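You operate a simulated robot arm through the tools that you are given. There is no shell and no other tool. Be economical: measure what you need, move in short steps, check, and stop when the job is done.

Carry out the task below with a simulated robot arm. There is one attempt and no reset: what you move stays moved.

## Task
Fetch the red nozzle and stand it on top of the purple card bundle.
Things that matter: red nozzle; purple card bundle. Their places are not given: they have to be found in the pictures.

The check looks at the end state, three seconds after you hand in, the way a careful person would. Anything else that was tipped, shoved, dropped, spilled or broken makes it a failure.

## Robot
A 7-joint arm with a two-finger parallel gripper, fixed in place. Base frame: the origin is at the foot of the arm, x ahead of it, y to its left, z up; the work surface is at about z = 0. Readings come in mm, degrees, newtons and seconds.
With the tool pointing down near the work surface it reaches from about 240 to 620 mm from the base axis. Its first joint turns from -66.0 to 66.0 degrees. Payload 2.6 kg.
Tool frame: the origin (TCP) lies between the finger pads and is the grasp point; the fingertips stand 30 mm ahead of it; z points along the fingers, y is the line along which they close. The gripper opens to 94 mm. The fingers are 28 mm wide and 10 mm thick; the gripper's body (50 by 96 mm) begins 55 mm behind the TCP.
Orientation is that of the tool frame in the base frame, as a unit quaternion [x, y, z, w]. With the fingers straight down and closing along the base's y, the tool's x points along the base's -x, its y along +y and its z along -z.

## Interface
- The arm moves only by the tool send_rows. Its argument "plan" is a list of rows, each a list of 6 numbers: the shift along the base's x, y, z in m, then the turn, a rotation vector about the base's x, y, z in degrees. In form: [[x, y, z, ax, ay, az], ...]. A call has 1 to 10 rows; each row shifts and turns the commanded pose from where the row before left it. "claw" is the gripper command, from -1 (fully open) to 1 (shut), values between in proportion, set as the call begins (left out, the last holds). Rows are played at 5 a second. More than 50 mm and 8.6 degrees between two rows, or a gripper value outside its range, and nothing of the call is played. A pose out of reach is approached as far as the arm can. The call stops where the force on the tool passes 40 N (or 10 N more than at its start, if that is more) or the arm is blocked; 0.2 s more then pass. The fingers move at their own pace (about 72 mm/s each) and stop on an object; they squeeze with about 44 N. The grip force told is the motor's: it shows also when the fingers shut on nothing. Time passes only in rows, and 0.2 s behind the last, so rows that do not move let the fingers close. It gives the time, the measured TCP pose, the force on the tool (base axes), the opening and the grip force at its end, in the units of the frame above (readings bear some noise), and new pictures: "pictures" is both (left out), scene, wrist or none.
- Cameras (640 x 400 px; columns grow to the right, rows downward): "scene" is fixed at [23.5, 419.7, 576.7]; the picture's right is [-0.87, -0.49, 0.00], its down [-0.22, 0.39, -0.89] and it looks along [0.44, -0.78, -0.45] (base axes); focal length 332 px, centre (320, 200). "wrist" rides on the gripper at [-37, 0, -58] in the tool frame; the picture's right is [0.00, -1.00, 0.00], its down [0.97, 0.00, -0.24] and it looks along [0.24, 0.00, 0.97] (tool axes); focal length 218 px, centre (320, 200).
- point_at(camera, pixels): for up to 12 pixels [column, row] of the newest picture of that camera ("zoom" is the newest enlarged one), the place [x, y, z] in the base frame of the surface seen there, good to about 2 mm. It takes no simulated time.
- inspect(camera, box): a new picture of the part [left, top, right, bottom] of that camera's present view, enlarged. It takes no simulated time.
- sign_off(): hands the job in; it is judged then, once.

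Keep the steps short. Do not move on a guess: measure, check each grasp and each placing, and mend mistakes. In all there are 60 turns and 120 pictures (those below and enlarged ones count). Leave the gripper open and the arm clear of the work at the hand-in unless told otherwise, and finish with a single line.

The tools are called after "Call:" as name(argument=value, ...) on one line, values as JSON. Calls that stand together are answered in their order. send_rows: Moves the arm, as the interface text tells. Its arguments: {"type":"object","properties":{"plan":{"type":"array"},"claw":{"type":"number"},"pictures":{"type":"string","enum":["both","scene","wrist","none"]}},"required":["plan"]} The other tools are called the same way: point_at (camera, pixels) gives the place of the surface under pixels of a picture; inspect (camera, box) takes an enlarged picture of a part of a camera's view; sign_off () hands the job in.

At the start:

```text
clock: 0.0
ee_pos: [387.0, -182.1, 319.4]
tool_rot: [-0.001, 1.0, 0.0, 0.0]
force: [-0.8, -0.8, 0.1]
width: 94.0
grip_force: 0.0
```

scene: 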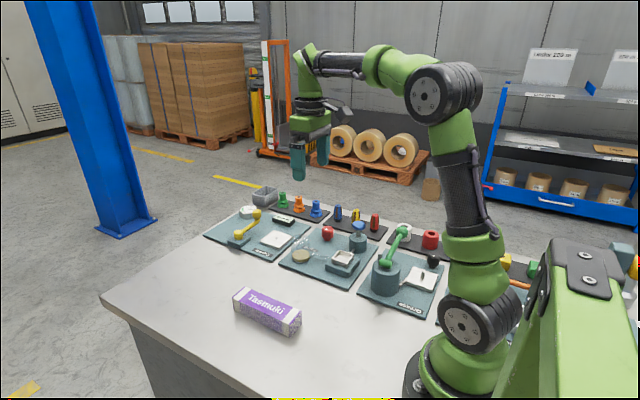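
wrist: 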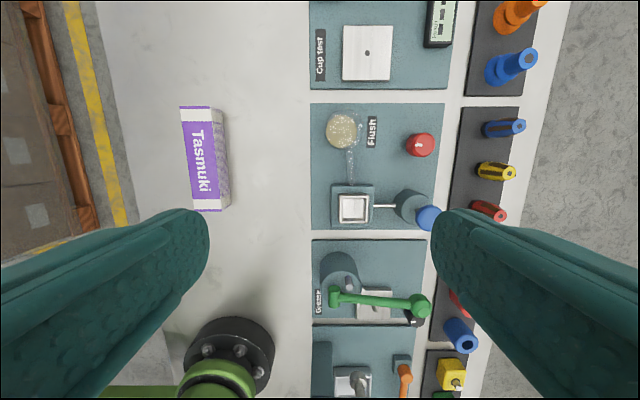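

I see several red items and the purple bundle at about (267,311). I'll enlarge the rack areas to tell which one is the red nozzle.

Call:
inspect(camera="scene", box=[240, 180, 400, 280])

Call:
inspect(camera="scene", box=[350, 200, 550, 325])

Call:
inspect(camera="wrist", box=[400, 0, 600, 400])

Call:
inspect(camera="scene", box=[210, 270, 330, 345])

```text
4.00 times, centred on (320, 230) of scene
```

zoom: 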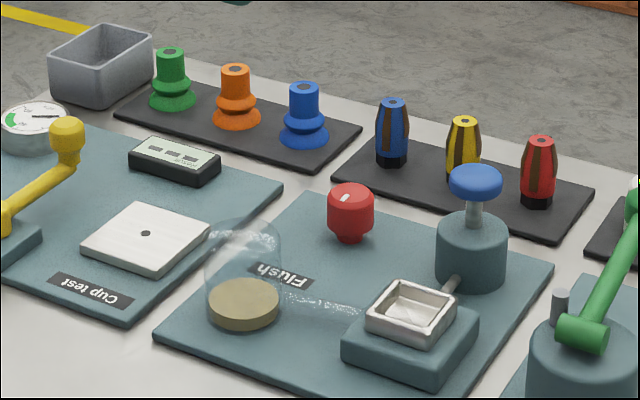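

```text
3.20 times, centred on (450, 262) of scene
```

zoom: 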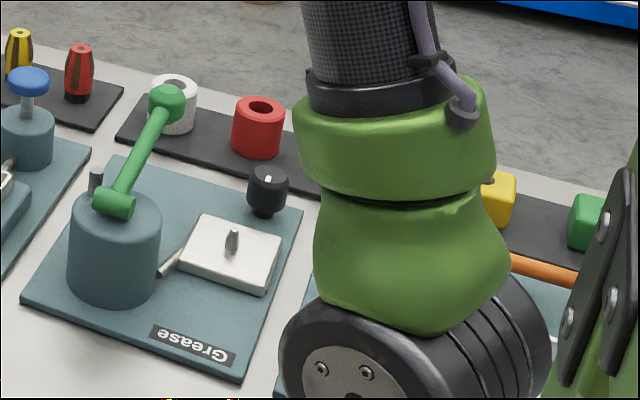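

```text
1.00 times, centred on (500, 200) of wrist
```

zoom: 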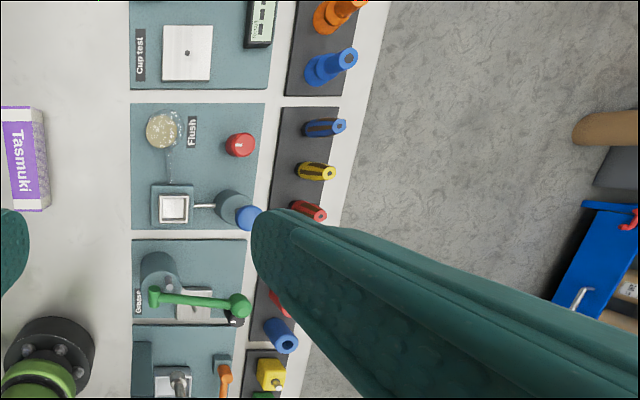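

```text
5.33 times, centred on (270, 308) of scene
```

zoom: 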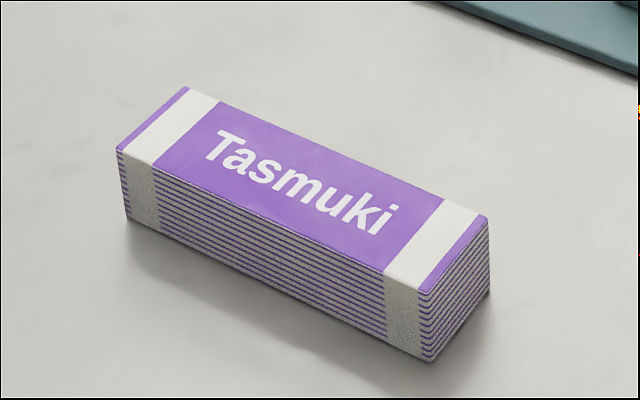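

The tapered red piece at scene (375,222), in the blue/yellow/red row, looks like the nozzle. The red ring and the red knob are other things. Next I'll measure the nozzle, its neighbours and the bundle.

Call:
point_at(camera="scene", pixels=[[375, 215], [374, 223], [374, 230], [374, 234], [356, 211], [355, 220], [338, 206], [363, 222], [359, 226], [388, 229], [385, 240], [405, 230]])

Call:
point_at(camera="wrist", pixels=[[181, 107], [222, 108], [195, 209], [220, 209], [205, 160], [229, 180], [499, 214], [487, 208], [472, 205], [426, 217], [510, 173], [480, 170]])

Call:
point_at(camera="zoom", pixels=[[187, 90], [120, 150], [485, 217], [425, 290], [300, 190], [428, 358], [128, 215]])

```text
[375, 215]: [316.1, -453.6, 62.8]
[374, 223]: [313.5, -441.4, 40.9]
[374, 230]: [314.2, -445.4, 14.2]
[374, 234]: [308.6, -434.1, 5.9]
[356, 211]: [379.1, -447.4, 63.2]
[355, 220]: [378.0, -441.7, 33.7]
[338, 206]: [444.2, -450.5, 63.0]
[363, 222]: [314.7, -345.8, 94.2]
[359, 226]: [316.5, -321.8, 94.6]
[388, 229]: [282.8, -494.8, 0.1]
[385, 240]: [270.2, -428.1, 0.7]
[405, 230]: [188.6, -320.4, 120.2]
```

```text
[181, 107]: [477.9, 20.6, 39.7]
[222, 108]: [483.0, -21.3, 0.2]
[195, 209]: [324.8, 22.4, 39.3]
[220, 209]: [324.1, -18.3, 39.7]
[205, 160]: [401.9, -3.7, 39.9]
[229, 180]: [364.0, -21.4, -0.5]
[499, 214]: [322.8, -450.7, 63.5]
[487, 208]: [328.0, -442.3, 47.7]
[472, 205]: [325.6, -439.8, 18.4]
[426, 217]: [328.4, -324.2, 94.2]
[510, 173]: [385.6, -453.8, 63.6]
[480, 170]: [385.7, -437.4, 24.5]
```

```text
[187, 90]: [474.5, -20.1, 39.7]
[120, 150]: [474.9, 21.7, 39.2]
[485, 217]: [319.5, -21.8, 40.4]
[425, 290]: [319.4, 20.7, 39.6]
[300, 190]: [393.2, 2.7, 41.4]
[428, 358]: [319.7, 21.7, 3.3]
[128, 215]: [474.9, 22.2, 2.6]
```

The bundle spans x 320..477 and y -22..22, with its top at z 40. The nozzle stands near (318,-452) from z 5 to 63, and its neighbour is 65 mm away. I'll move high up to above the nozzle and look from there.

Call:
send_rows(plan=[[-0.012, -0.045, 0, 0, 0, 0], [-0.012, -0.045, 0, 0, 0, 0], [-0.012, -0.045, 0, 0, 0, 0], [-0.012, -0.045, 0, 0, 0, 0], [-0.012, -0.045, 0, 0, 0, 0], [-0.009, -0.044, -0.02, 0, 0, 0], [0, 0, -0.04, 0, 0, 0], [0, 0, -0.04, 0, 0, 0], [0, 0, 0, 0, 0, 0]], claw=-1)

```text
clock: 2.0
ee_pos: [318.5, -449.1, 220.0]
tool_rot: [0.0, 1.0, 0.001, -0.001]
force: [-0.5, -0.2, -0.7]
width: 94.0
grip_force: 0.2
```

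scene: 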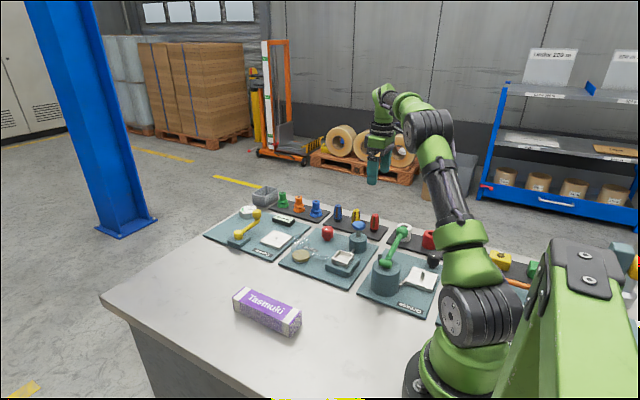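
wrist: 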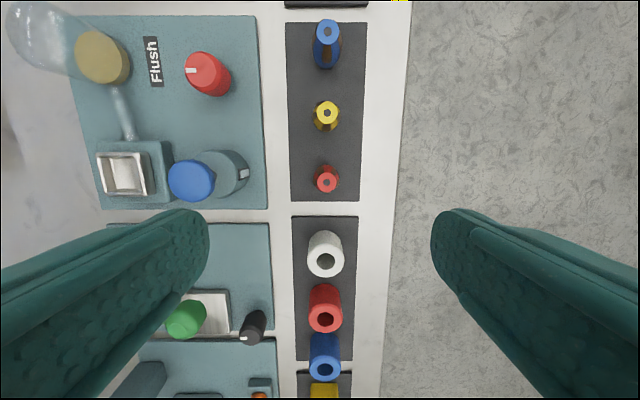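

The red nozzle's top is now at wrist (327,182). I'll enlarge it and measure its centre.

Call:
inspect(camera="wrist", box=[287, 157, 367, 207])

Call:
point_at(camera="wrist", pixels=[[321, 182], [333, 182], [327, 188], [325, 240], [325, 270], [327, 122]])

```text
8.00 times, centred on (327, 182) of wrist
```

zoom: 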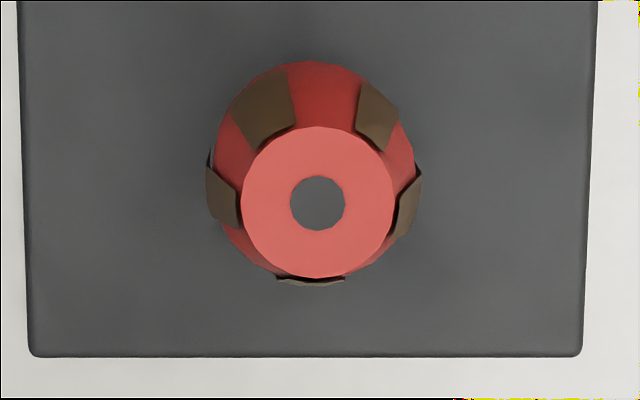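

```text
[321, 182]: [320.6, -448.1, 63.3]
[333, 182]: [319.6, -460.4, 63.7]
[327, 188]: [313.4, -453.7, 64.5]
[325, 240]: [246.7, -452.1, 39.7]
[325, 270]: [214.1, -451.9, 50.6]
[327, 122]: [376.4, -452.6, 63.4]
```

Call:
point_at(camera="zoom", pixels=[[250, 200], [385, 200], [317, 135], [317, 268], [320, 65], [212, 200], [412, 210], [225, 120], [317, 203]])

Call:
inspect(camera="scene", box=[355, 203, 395, 243])

```text
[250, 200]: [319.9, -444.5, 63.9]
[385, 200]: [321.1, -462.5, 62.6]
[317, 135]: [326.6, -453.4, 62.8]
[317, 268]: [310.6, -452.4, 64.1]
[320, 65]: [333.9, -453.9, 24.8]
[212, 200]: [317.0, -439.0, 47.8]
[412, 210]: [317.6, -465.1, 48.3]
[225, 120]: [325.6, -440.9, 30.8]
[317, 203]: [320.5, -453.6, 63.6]
```

```text
10.00 times, centred on (375, 223) of scene
```

zoom: 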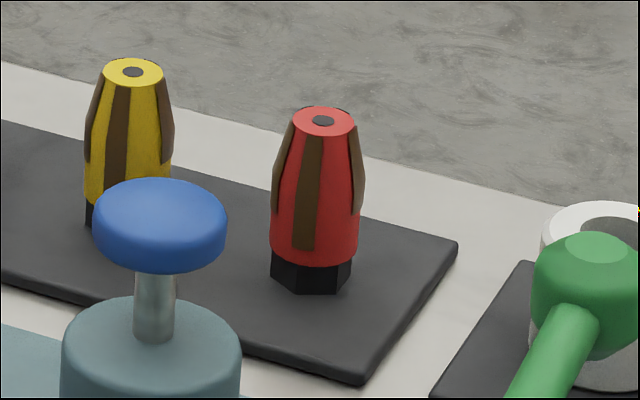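

The nozzle's axis is at about (318.5,-453). Its hex foot runs z 5–15 and the body is about 28 mm wide. The space for the fingers at y ±57 is free. I'll go straight down to TCP z 40, which leaves the tips about 10 mm above the table.

Call:
send_rows(plan=[[0, -0.0037, -0.04, 0, 0, 0], [0, 0, -0.04, 0, 0, 0], [0, 0, -0.03, 0, 0, 0], [0, 0, -0.03, 0, 0, 0], [0, 0, -0.02, 0, 0, 0], [0, 0, -0.015, 0, 0, 0], [0, 0, -0.005, 0, 0, 0], [0, 0, 0, 0, 0, 0]])

```text
clock: 3.8
ee_pos: [318.2, -452.9, 39.2]
tool_rot: [0.001, 1.0, 0.0, 0.0]
force: [-0.1, -0.2, -0.1]
width: 94.1
grip_force: 0.1
```

scene: 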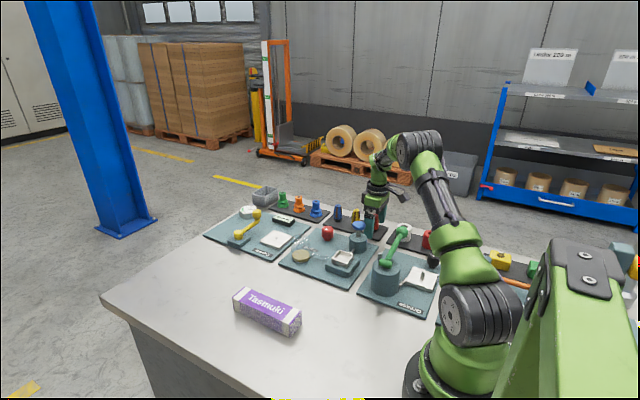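
wrist: 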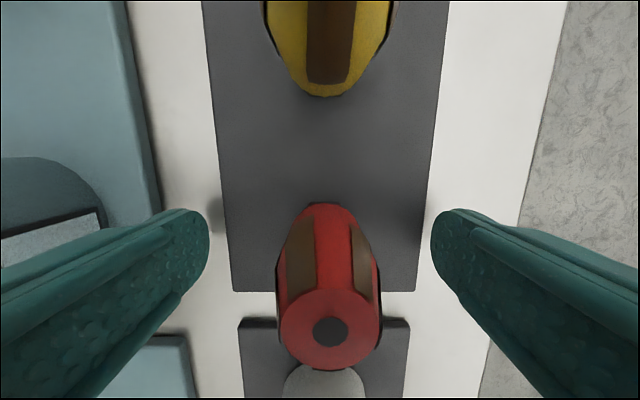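

The nozzle is centred between the fingers, so I'll close with the arm held still.

Call:
send_rows(plan=[[0, 0, 0, 0, 0, 0], [0, 0, 0, 0, 0, 0], [0, 0, 0, 0, 0, 0], [0, 0, 0, 0, 0, 0], [0, 0, 0, 0, 0, 0]], claw=1, pictures="wrist")

```text
clock: 5.0
ee_pos: [318.6, -453.1, 40.9]
tool_rot: [0.0, 1.0, -0.001, 0.0]
force: [-0.5, -0.3, -0.1]
width: 26.5
grip_force: 44.0
```

wrist: 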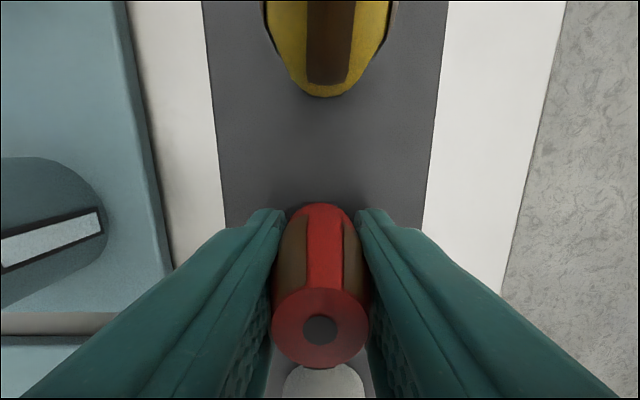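

It's gripped at 26.5 mm. I'll lift slowly at first, then faster, and check.

Call:
send_rows(plan=[[0, 0, 0.005, 0, 0, 0], [0, 0, 0.01, 0, 0, 0], [0, 0, 0.02, 0, 0, 0], [0, 0, 0.03, 0, 0, 0], [0, 0, 0.035, 0, 0, 0], [0, 0, 0.035, 0, 0, 0], [0, 0, 0.025, 0, 0, 0], [0, 0, 0, 0, 0, 0]])

```text
clock: 6.8
ee_pos: [318.5, -453.8, 200.5]
tool_rot: [0.0, 1.0, 0.0, 0.0]
force: [0.4, -0.5, -0.5]
width: 26.8
grip_force: 43.9
```

scene: 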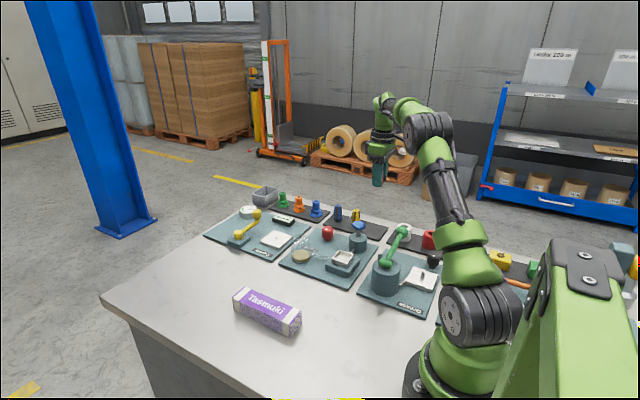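
wrist: 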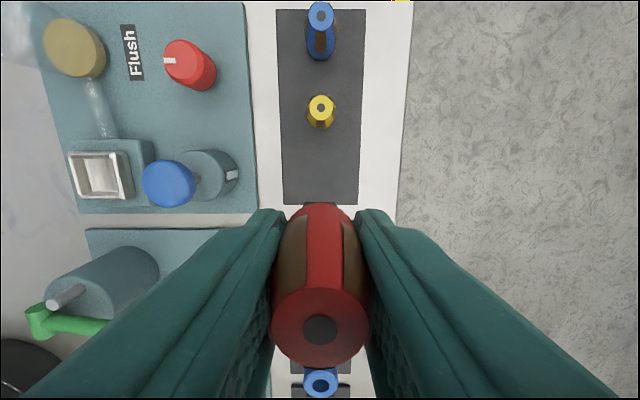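

The nozzle is held upright and the neighbours haven't moved. I'll carry it at z 200 towards the middle of the bundle (398,0).

Call:
send_rows(plan=[[0, 0.015, 0.01, 0, 0, 0], [0.007, 0.03, 0.01, 0, 0, 0], [0.008, 0.045, 0, 0, 0, 0], [0.01, 0.045, 0, 0, 0, 0], [0.01, 0.045, 0, 0, 0, 0], [0.01, 0.045, 0, 0, 0, 0], [0.01, 0.045, 0, 0, 0, 0], [0.01, 0.045, 0, 0, 0, 0], [0.01, 0.03, 0, 0, 0, 0], [0, 0.015, 0, 0, 0, 0]], pictures="scene")

Call:
send_rows(plan=[[0, 0.015, 0, 0, 0, 0], [0.002, 0.03, 0, 0, 0, 0], [0.002, 0.03, 0, 0, 0, 0], [0, 0.0135, 0, 0, 0, 0], [0, 0.005, 0, 0, 0, 0], [0, 0, 0, 0, 0, 0]])

```text
clock: 9.0
ee_pos: [394.8, -92.2, 221.4]
tool_rot: [0.0, 1.0, 0.0, 0.001]
force: [0.0, 0.1, -0.1]
width: 26.8
grip_force: 43.9
```

scene: 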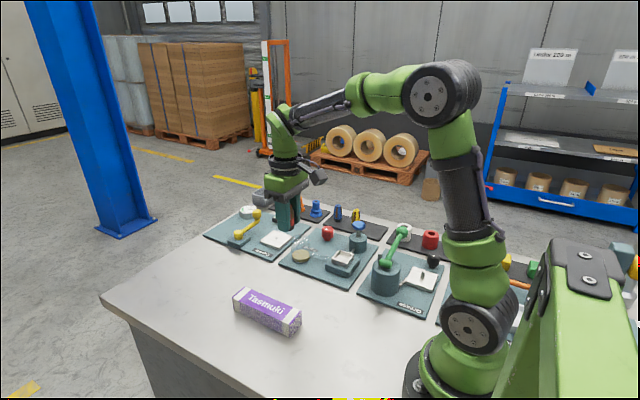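

```text
clock: 10.4
ee_pos: [397.1, -1.3, 220.5]
tool_rot: [0.0, 1.0, 0.0, 0.001]
force: [-0.4, 0.7, -1.4]
width: 26.9
grip_force: 44.1
```

scene: 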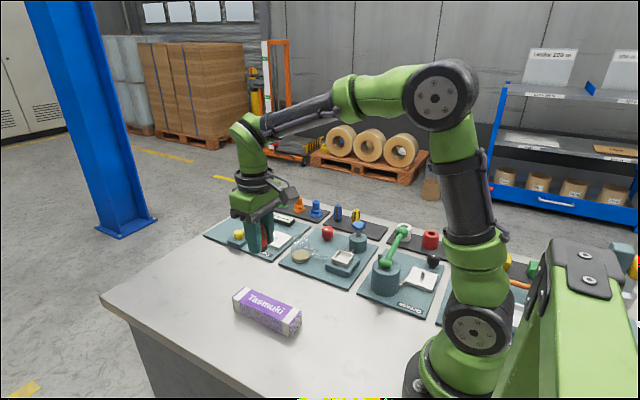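
wrist: 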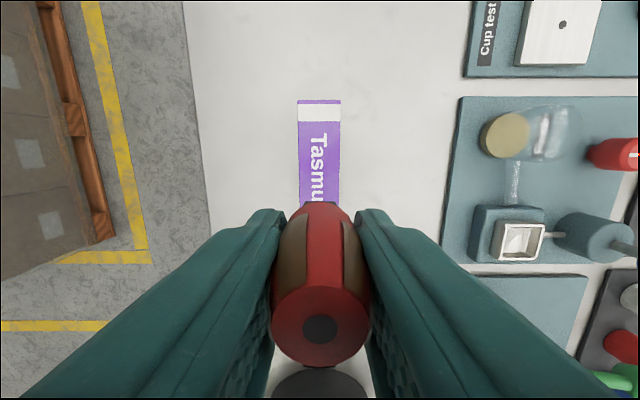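

We're above the bundle. I'll enlarge the view to check the nozzle is plumb and to measure its bottom relative to the TCP.

Call:
inspect(camera="scene", box=[225, 200, 305, 260])

Call:
send_rows(plan=[[0.001, 0.001, -0.04, 0, 0, 0], [0, 0, -0.04, 0, 0, 0], [0, 0, -0.03, 0, 0, 0], [0, 0, -0.015, 0, 0, 0], [0, 0, 0, 0, 0, 0]])

Call:
inspect(camera="scene", box=[220, 230, 320, 330])

```text
6.67 times, centred on (265, 230) of scene
```

zoom: 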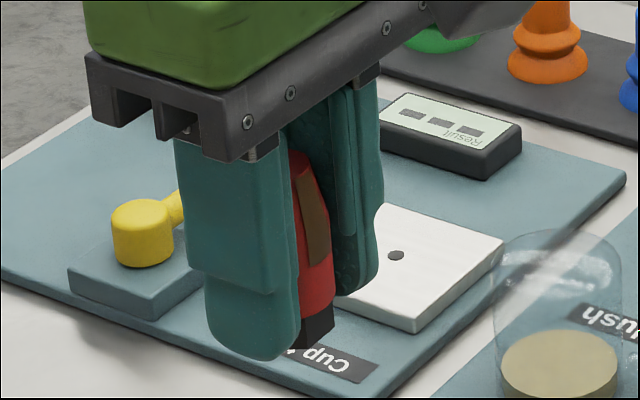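

```text
clock: 11.6
ee_pos: [397.9, 0.9, 96.8]
tool_rot: [0.0, 1.0, 0.0, 0.0]
force: [0.0, 0.3, -1.3]
width: 26.7
grip_force: 43.9
```

scene: 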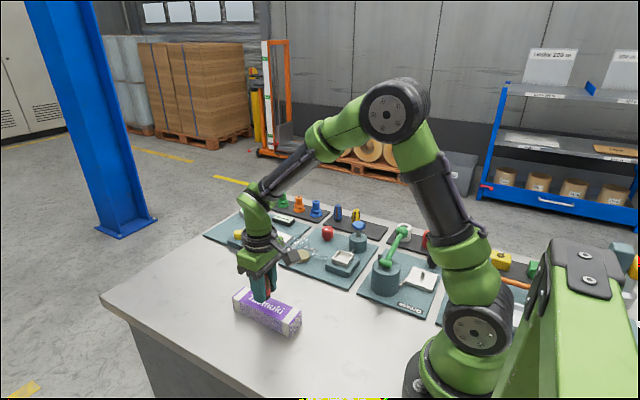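
wrist: 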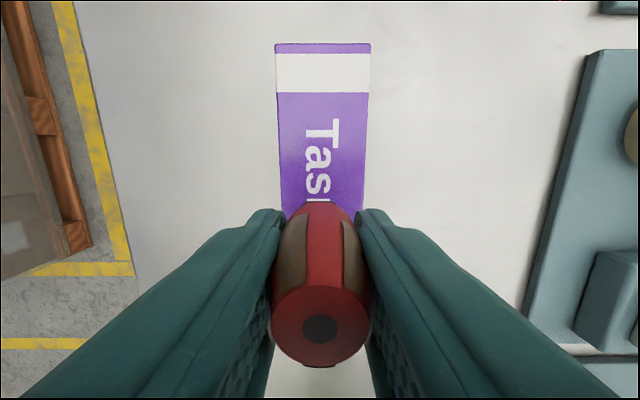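

```text
4.00 times, centred on (270, 280) of scene
```

zoom: 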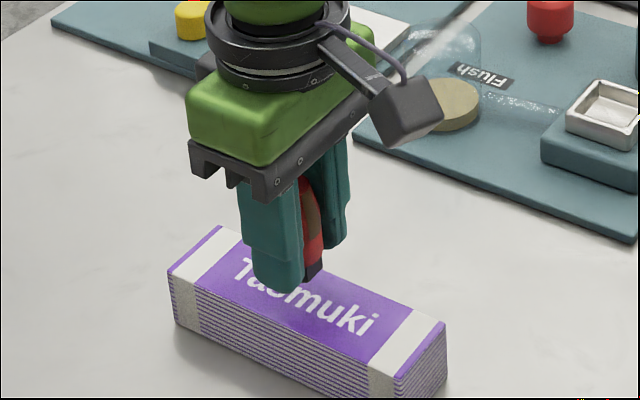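

Now I'll measure the foot of the held nozzle near zoom (310,270).

Call:
point_at(camera="zoom", pixels=[[311, 262], [311, 268], [311, 272], [316, 270], [311, 276], [320, 290], [313, 240]])

Call:
inspect(camera="scene", box=[275, 280, 315, 310])

```text
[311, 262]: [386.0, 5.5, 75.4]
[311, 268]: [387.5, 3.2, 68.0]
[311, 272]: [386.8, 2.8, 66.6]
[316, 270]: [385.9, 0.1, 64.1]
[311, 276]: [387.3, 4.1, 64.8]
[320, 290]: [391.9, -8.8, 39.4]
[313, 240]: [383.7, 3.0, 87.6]
```

```text
13.33 times, centred on (295, 295) of scene
```

zoom: 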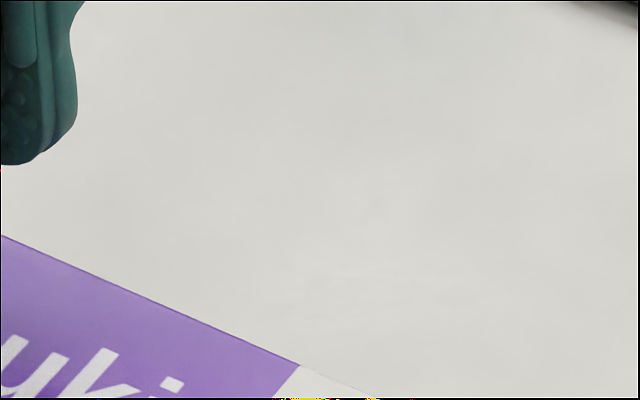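

The foot bottom is about z 62–63, which is about 35 mm below the TCP. Contact should come at TCP z ≈ 75, so I'll go to about 78.

Call:
send_rows(plan=[[0, 0, -0.01, 0, 0, 0], [0, 0, -0.006, 0, 0, 0], [0, 0, -0.002, 0, 0, 0], [0, 0, 0, 0, 0, 0]], pictures="none")

Call:
inspect(camera="scene", box=[240, 270, 300, 320])

```text
clock: 12.6
ee_pos: [395.8, 1.5, 77.5]
tool_rot: [-0.001, 1.0, -0.001, 0.0]
force: [0.4, -0.8, -1.6]
width: 26.7
grip_force: 44.0
```

```text
8.00 times, centred on (270, 295) of scene
```

zoom: 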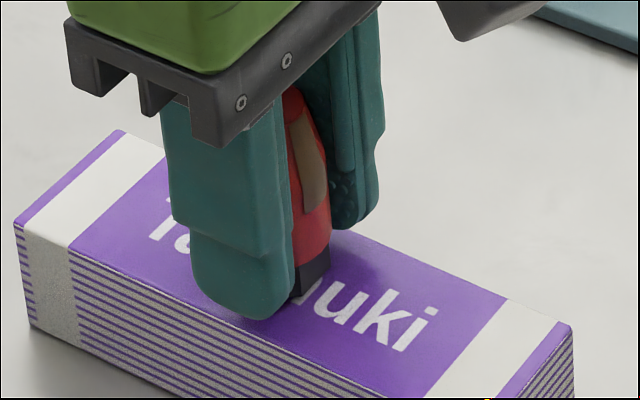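

It's close to contact. I'll lower by 1 mm at a time, watching the force.

Call:
send_rows(plan=[[0, 0, -0.001, 0, 0, 0], [0, 0, -0.001, 0, 0, 0], [0, 0, 0, 0, 0, 0]], pictures="none")

Call:
send_rows(plan=[[0, 0, -0.001, 0, 0, 0], [0, 0, 0, 0, 0, 0]], pictures="none")

Call:
inspect(camera="scene", box=[240, 270, 300, 320])

```text
clock: 13.4
ee_pos: [398.2, 0.1, 74.6]
tool_rot: [0.001, 1.0, 0.0, 0.0]
force: [0.6, -0.2, -0.4]
width: 26.5
grip_force: 44.4
```

```text
clock: 14.0
ee_pos: [396.4, -0.8, 74.3]
tool_rot: [0.0, 1.0, 0.0, 0.0]
force: [-1.6, 0.0, 2.4]
width: 26.7
grip_force: 43.5
```

```text
8.00 times, centred on (270, 295) of scene
```

zoom: 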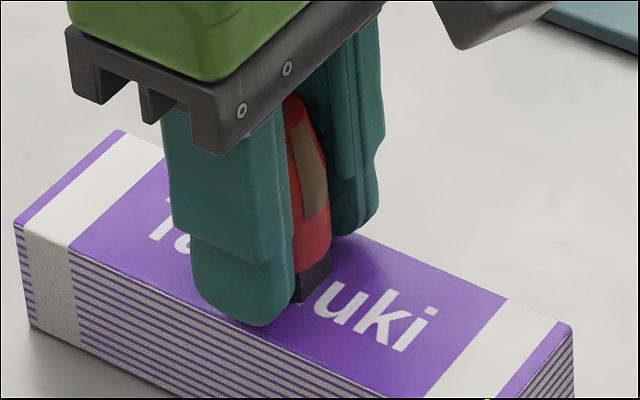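

The force of 2.4 N could be noise or first touch. I'll take one more millimetre.

Call:
send_rows(plan=[[0, 0, -0.001, 0, 0, 0], [0, 0, 0, 0, 0, 0]], pictures="none")

```text
clock: 14.6
ee_pos: [398.8, 0.9, 74.1]
tool_rot: [0.0, 1.0, 0.0, 0.001]
force: [-6.4, -0.7, 17.5]
width: 26.6
grip_force: 43.7
```

It's firmly in contact (17 N up). I'll back off 0.7 mm to ease the pressure and check the force again.

Call:
send_rows(plan=[[0, 0, 0.0007, 0, 0, 0], [0, 0, 0, 0, 0, 0]], pictures="none")

```text
clock: 15.2
ee_pos: [397.3, 0.1, 72.5]
tool_rot: [0.0, 1.0, 0.0, 0.001]
force: [-0.6, -0.2, 9.4]
width: 26.9
grip_force: 44.1
```

The pressure is light now. I'll open the gripper part way in place and look.

Call:
send_rows(plan=[[0, 0, 0, 0, 0, 0], [0, 0, 0, 0, 0, 0], [0, 0, 0, 0, 0, 0], [0, 0, 0, 0, 0, 0]], claw=-0.5)

Call:
inspect(camera="scene", box=[240, 265, 300, 315])

```text
clock: 16.2
ee_pos: [397.6, 0.9, 73.9]
tool_rot: [0.0, 1.0, 0.0, 0.0]
force: [-0.2, -1.0, -0.3]
width: 70.4
grip_force: 0.0
```

scene: 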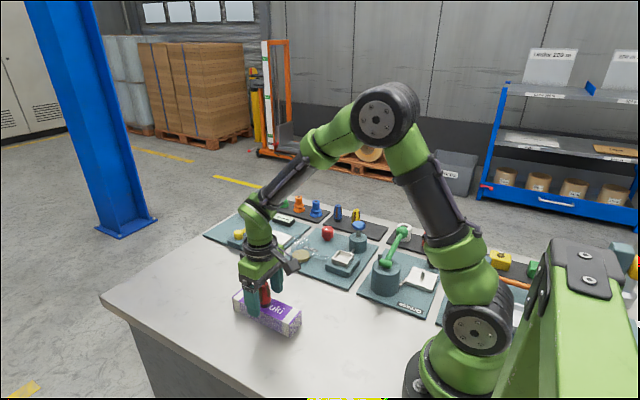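
wrist: 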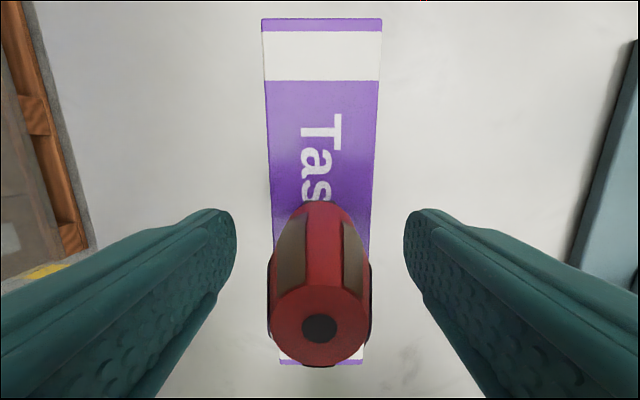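

```text
8.00 times, centred on (270, 290) of scene
```

zoom: 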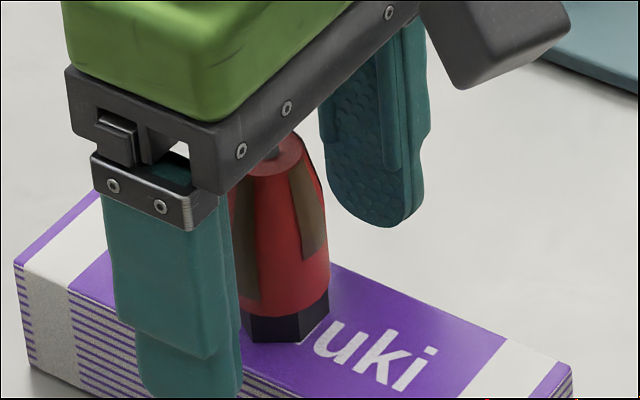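

The nozzle stands free on the bundle. I'll lift straight up, open fully once clear, and check.

Call:
send_rows(plan=[[0, 0, 0.01, 0, 0, 0], [0, 0, 0.02, 0, 0, 0], [0, 0, 0.04, 0, 0, 0], [0, 0, 0.045, 0, 0, 0], [0, 0, 0.045, 0, 0, 0], [0, 0, 0.03, 0, 0, 0], [0, 0, 0, 0, 0, 0]], pictures="none")

Call:
send_rows(plan=[[0, 0, 0.02, 0, 0, 0], [0, -0.03, 0.03, 0, 0, 0], [0, -0.04, 0, 0, 0, 0], [0, -0.04, 0, 0, 0, 0], [0, -0.03, 0, 0, 0, 0], [0, 0, 0, 0, 0, 0]], claw=-1)

Call:
inspect(camera="scene", box=[210, 250, 330, 350])

Call:
inspect(camera="scene", box=[200, 180, 460, 330])

```text
clock: 17.8
ee_pos: [397.4, 0.4, 267.3]
tool_rot: [0.0, 1.0, 0.0, 0.0]
force: [0.4, 0.5, -0.4]
width: 70.5
grip_force: 0.1
```

```text
clock: 19.2
ee_pos: [396.4, -139.2, 314.7]
tool_rot: [0.0, 1.0, 0.0, 0.0]
force: [-0.5, -0.1, 0.3]
width: 93.7
grip_force: 0.0
```

scene: 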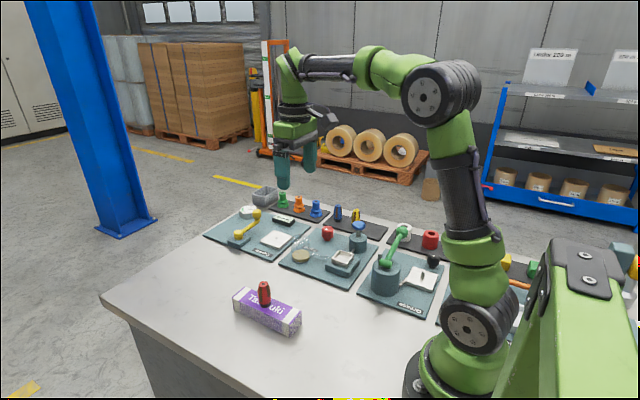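
wrist: 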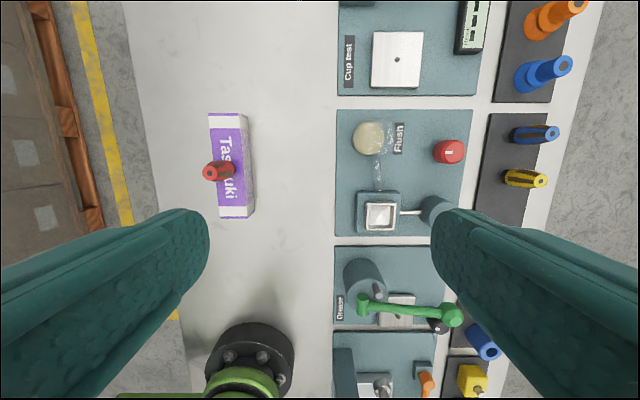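

```text
4.00 times, centred on (270, 300) of scene
```

zoom: 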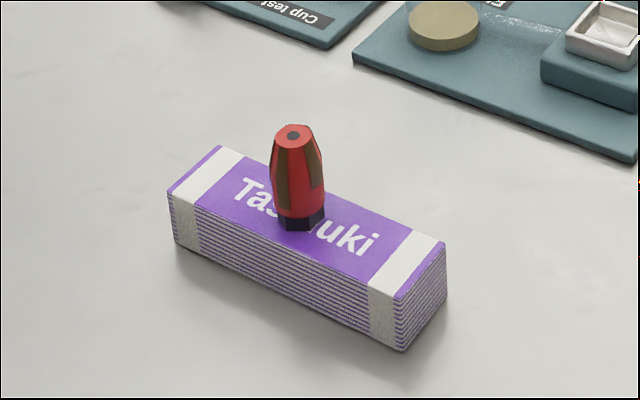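

```text
2.46 times, centred on (330, 255) of scene
```

zoom: 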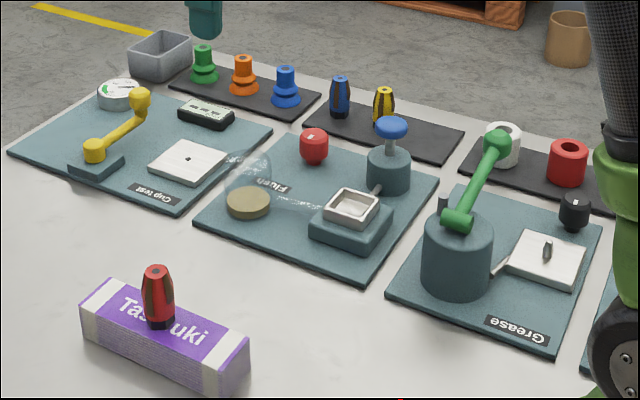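

The nozzle stands upright in the middle of the bundle. Nothing else has moved, the gripper is open and the arm is clear, so I'm handing in.

Call:
sign_off()

```text
The job is handed in.
```

The red nozzle is standing upright on top of the purple card bundle, nothing else was disturbed, and the job is handed in.
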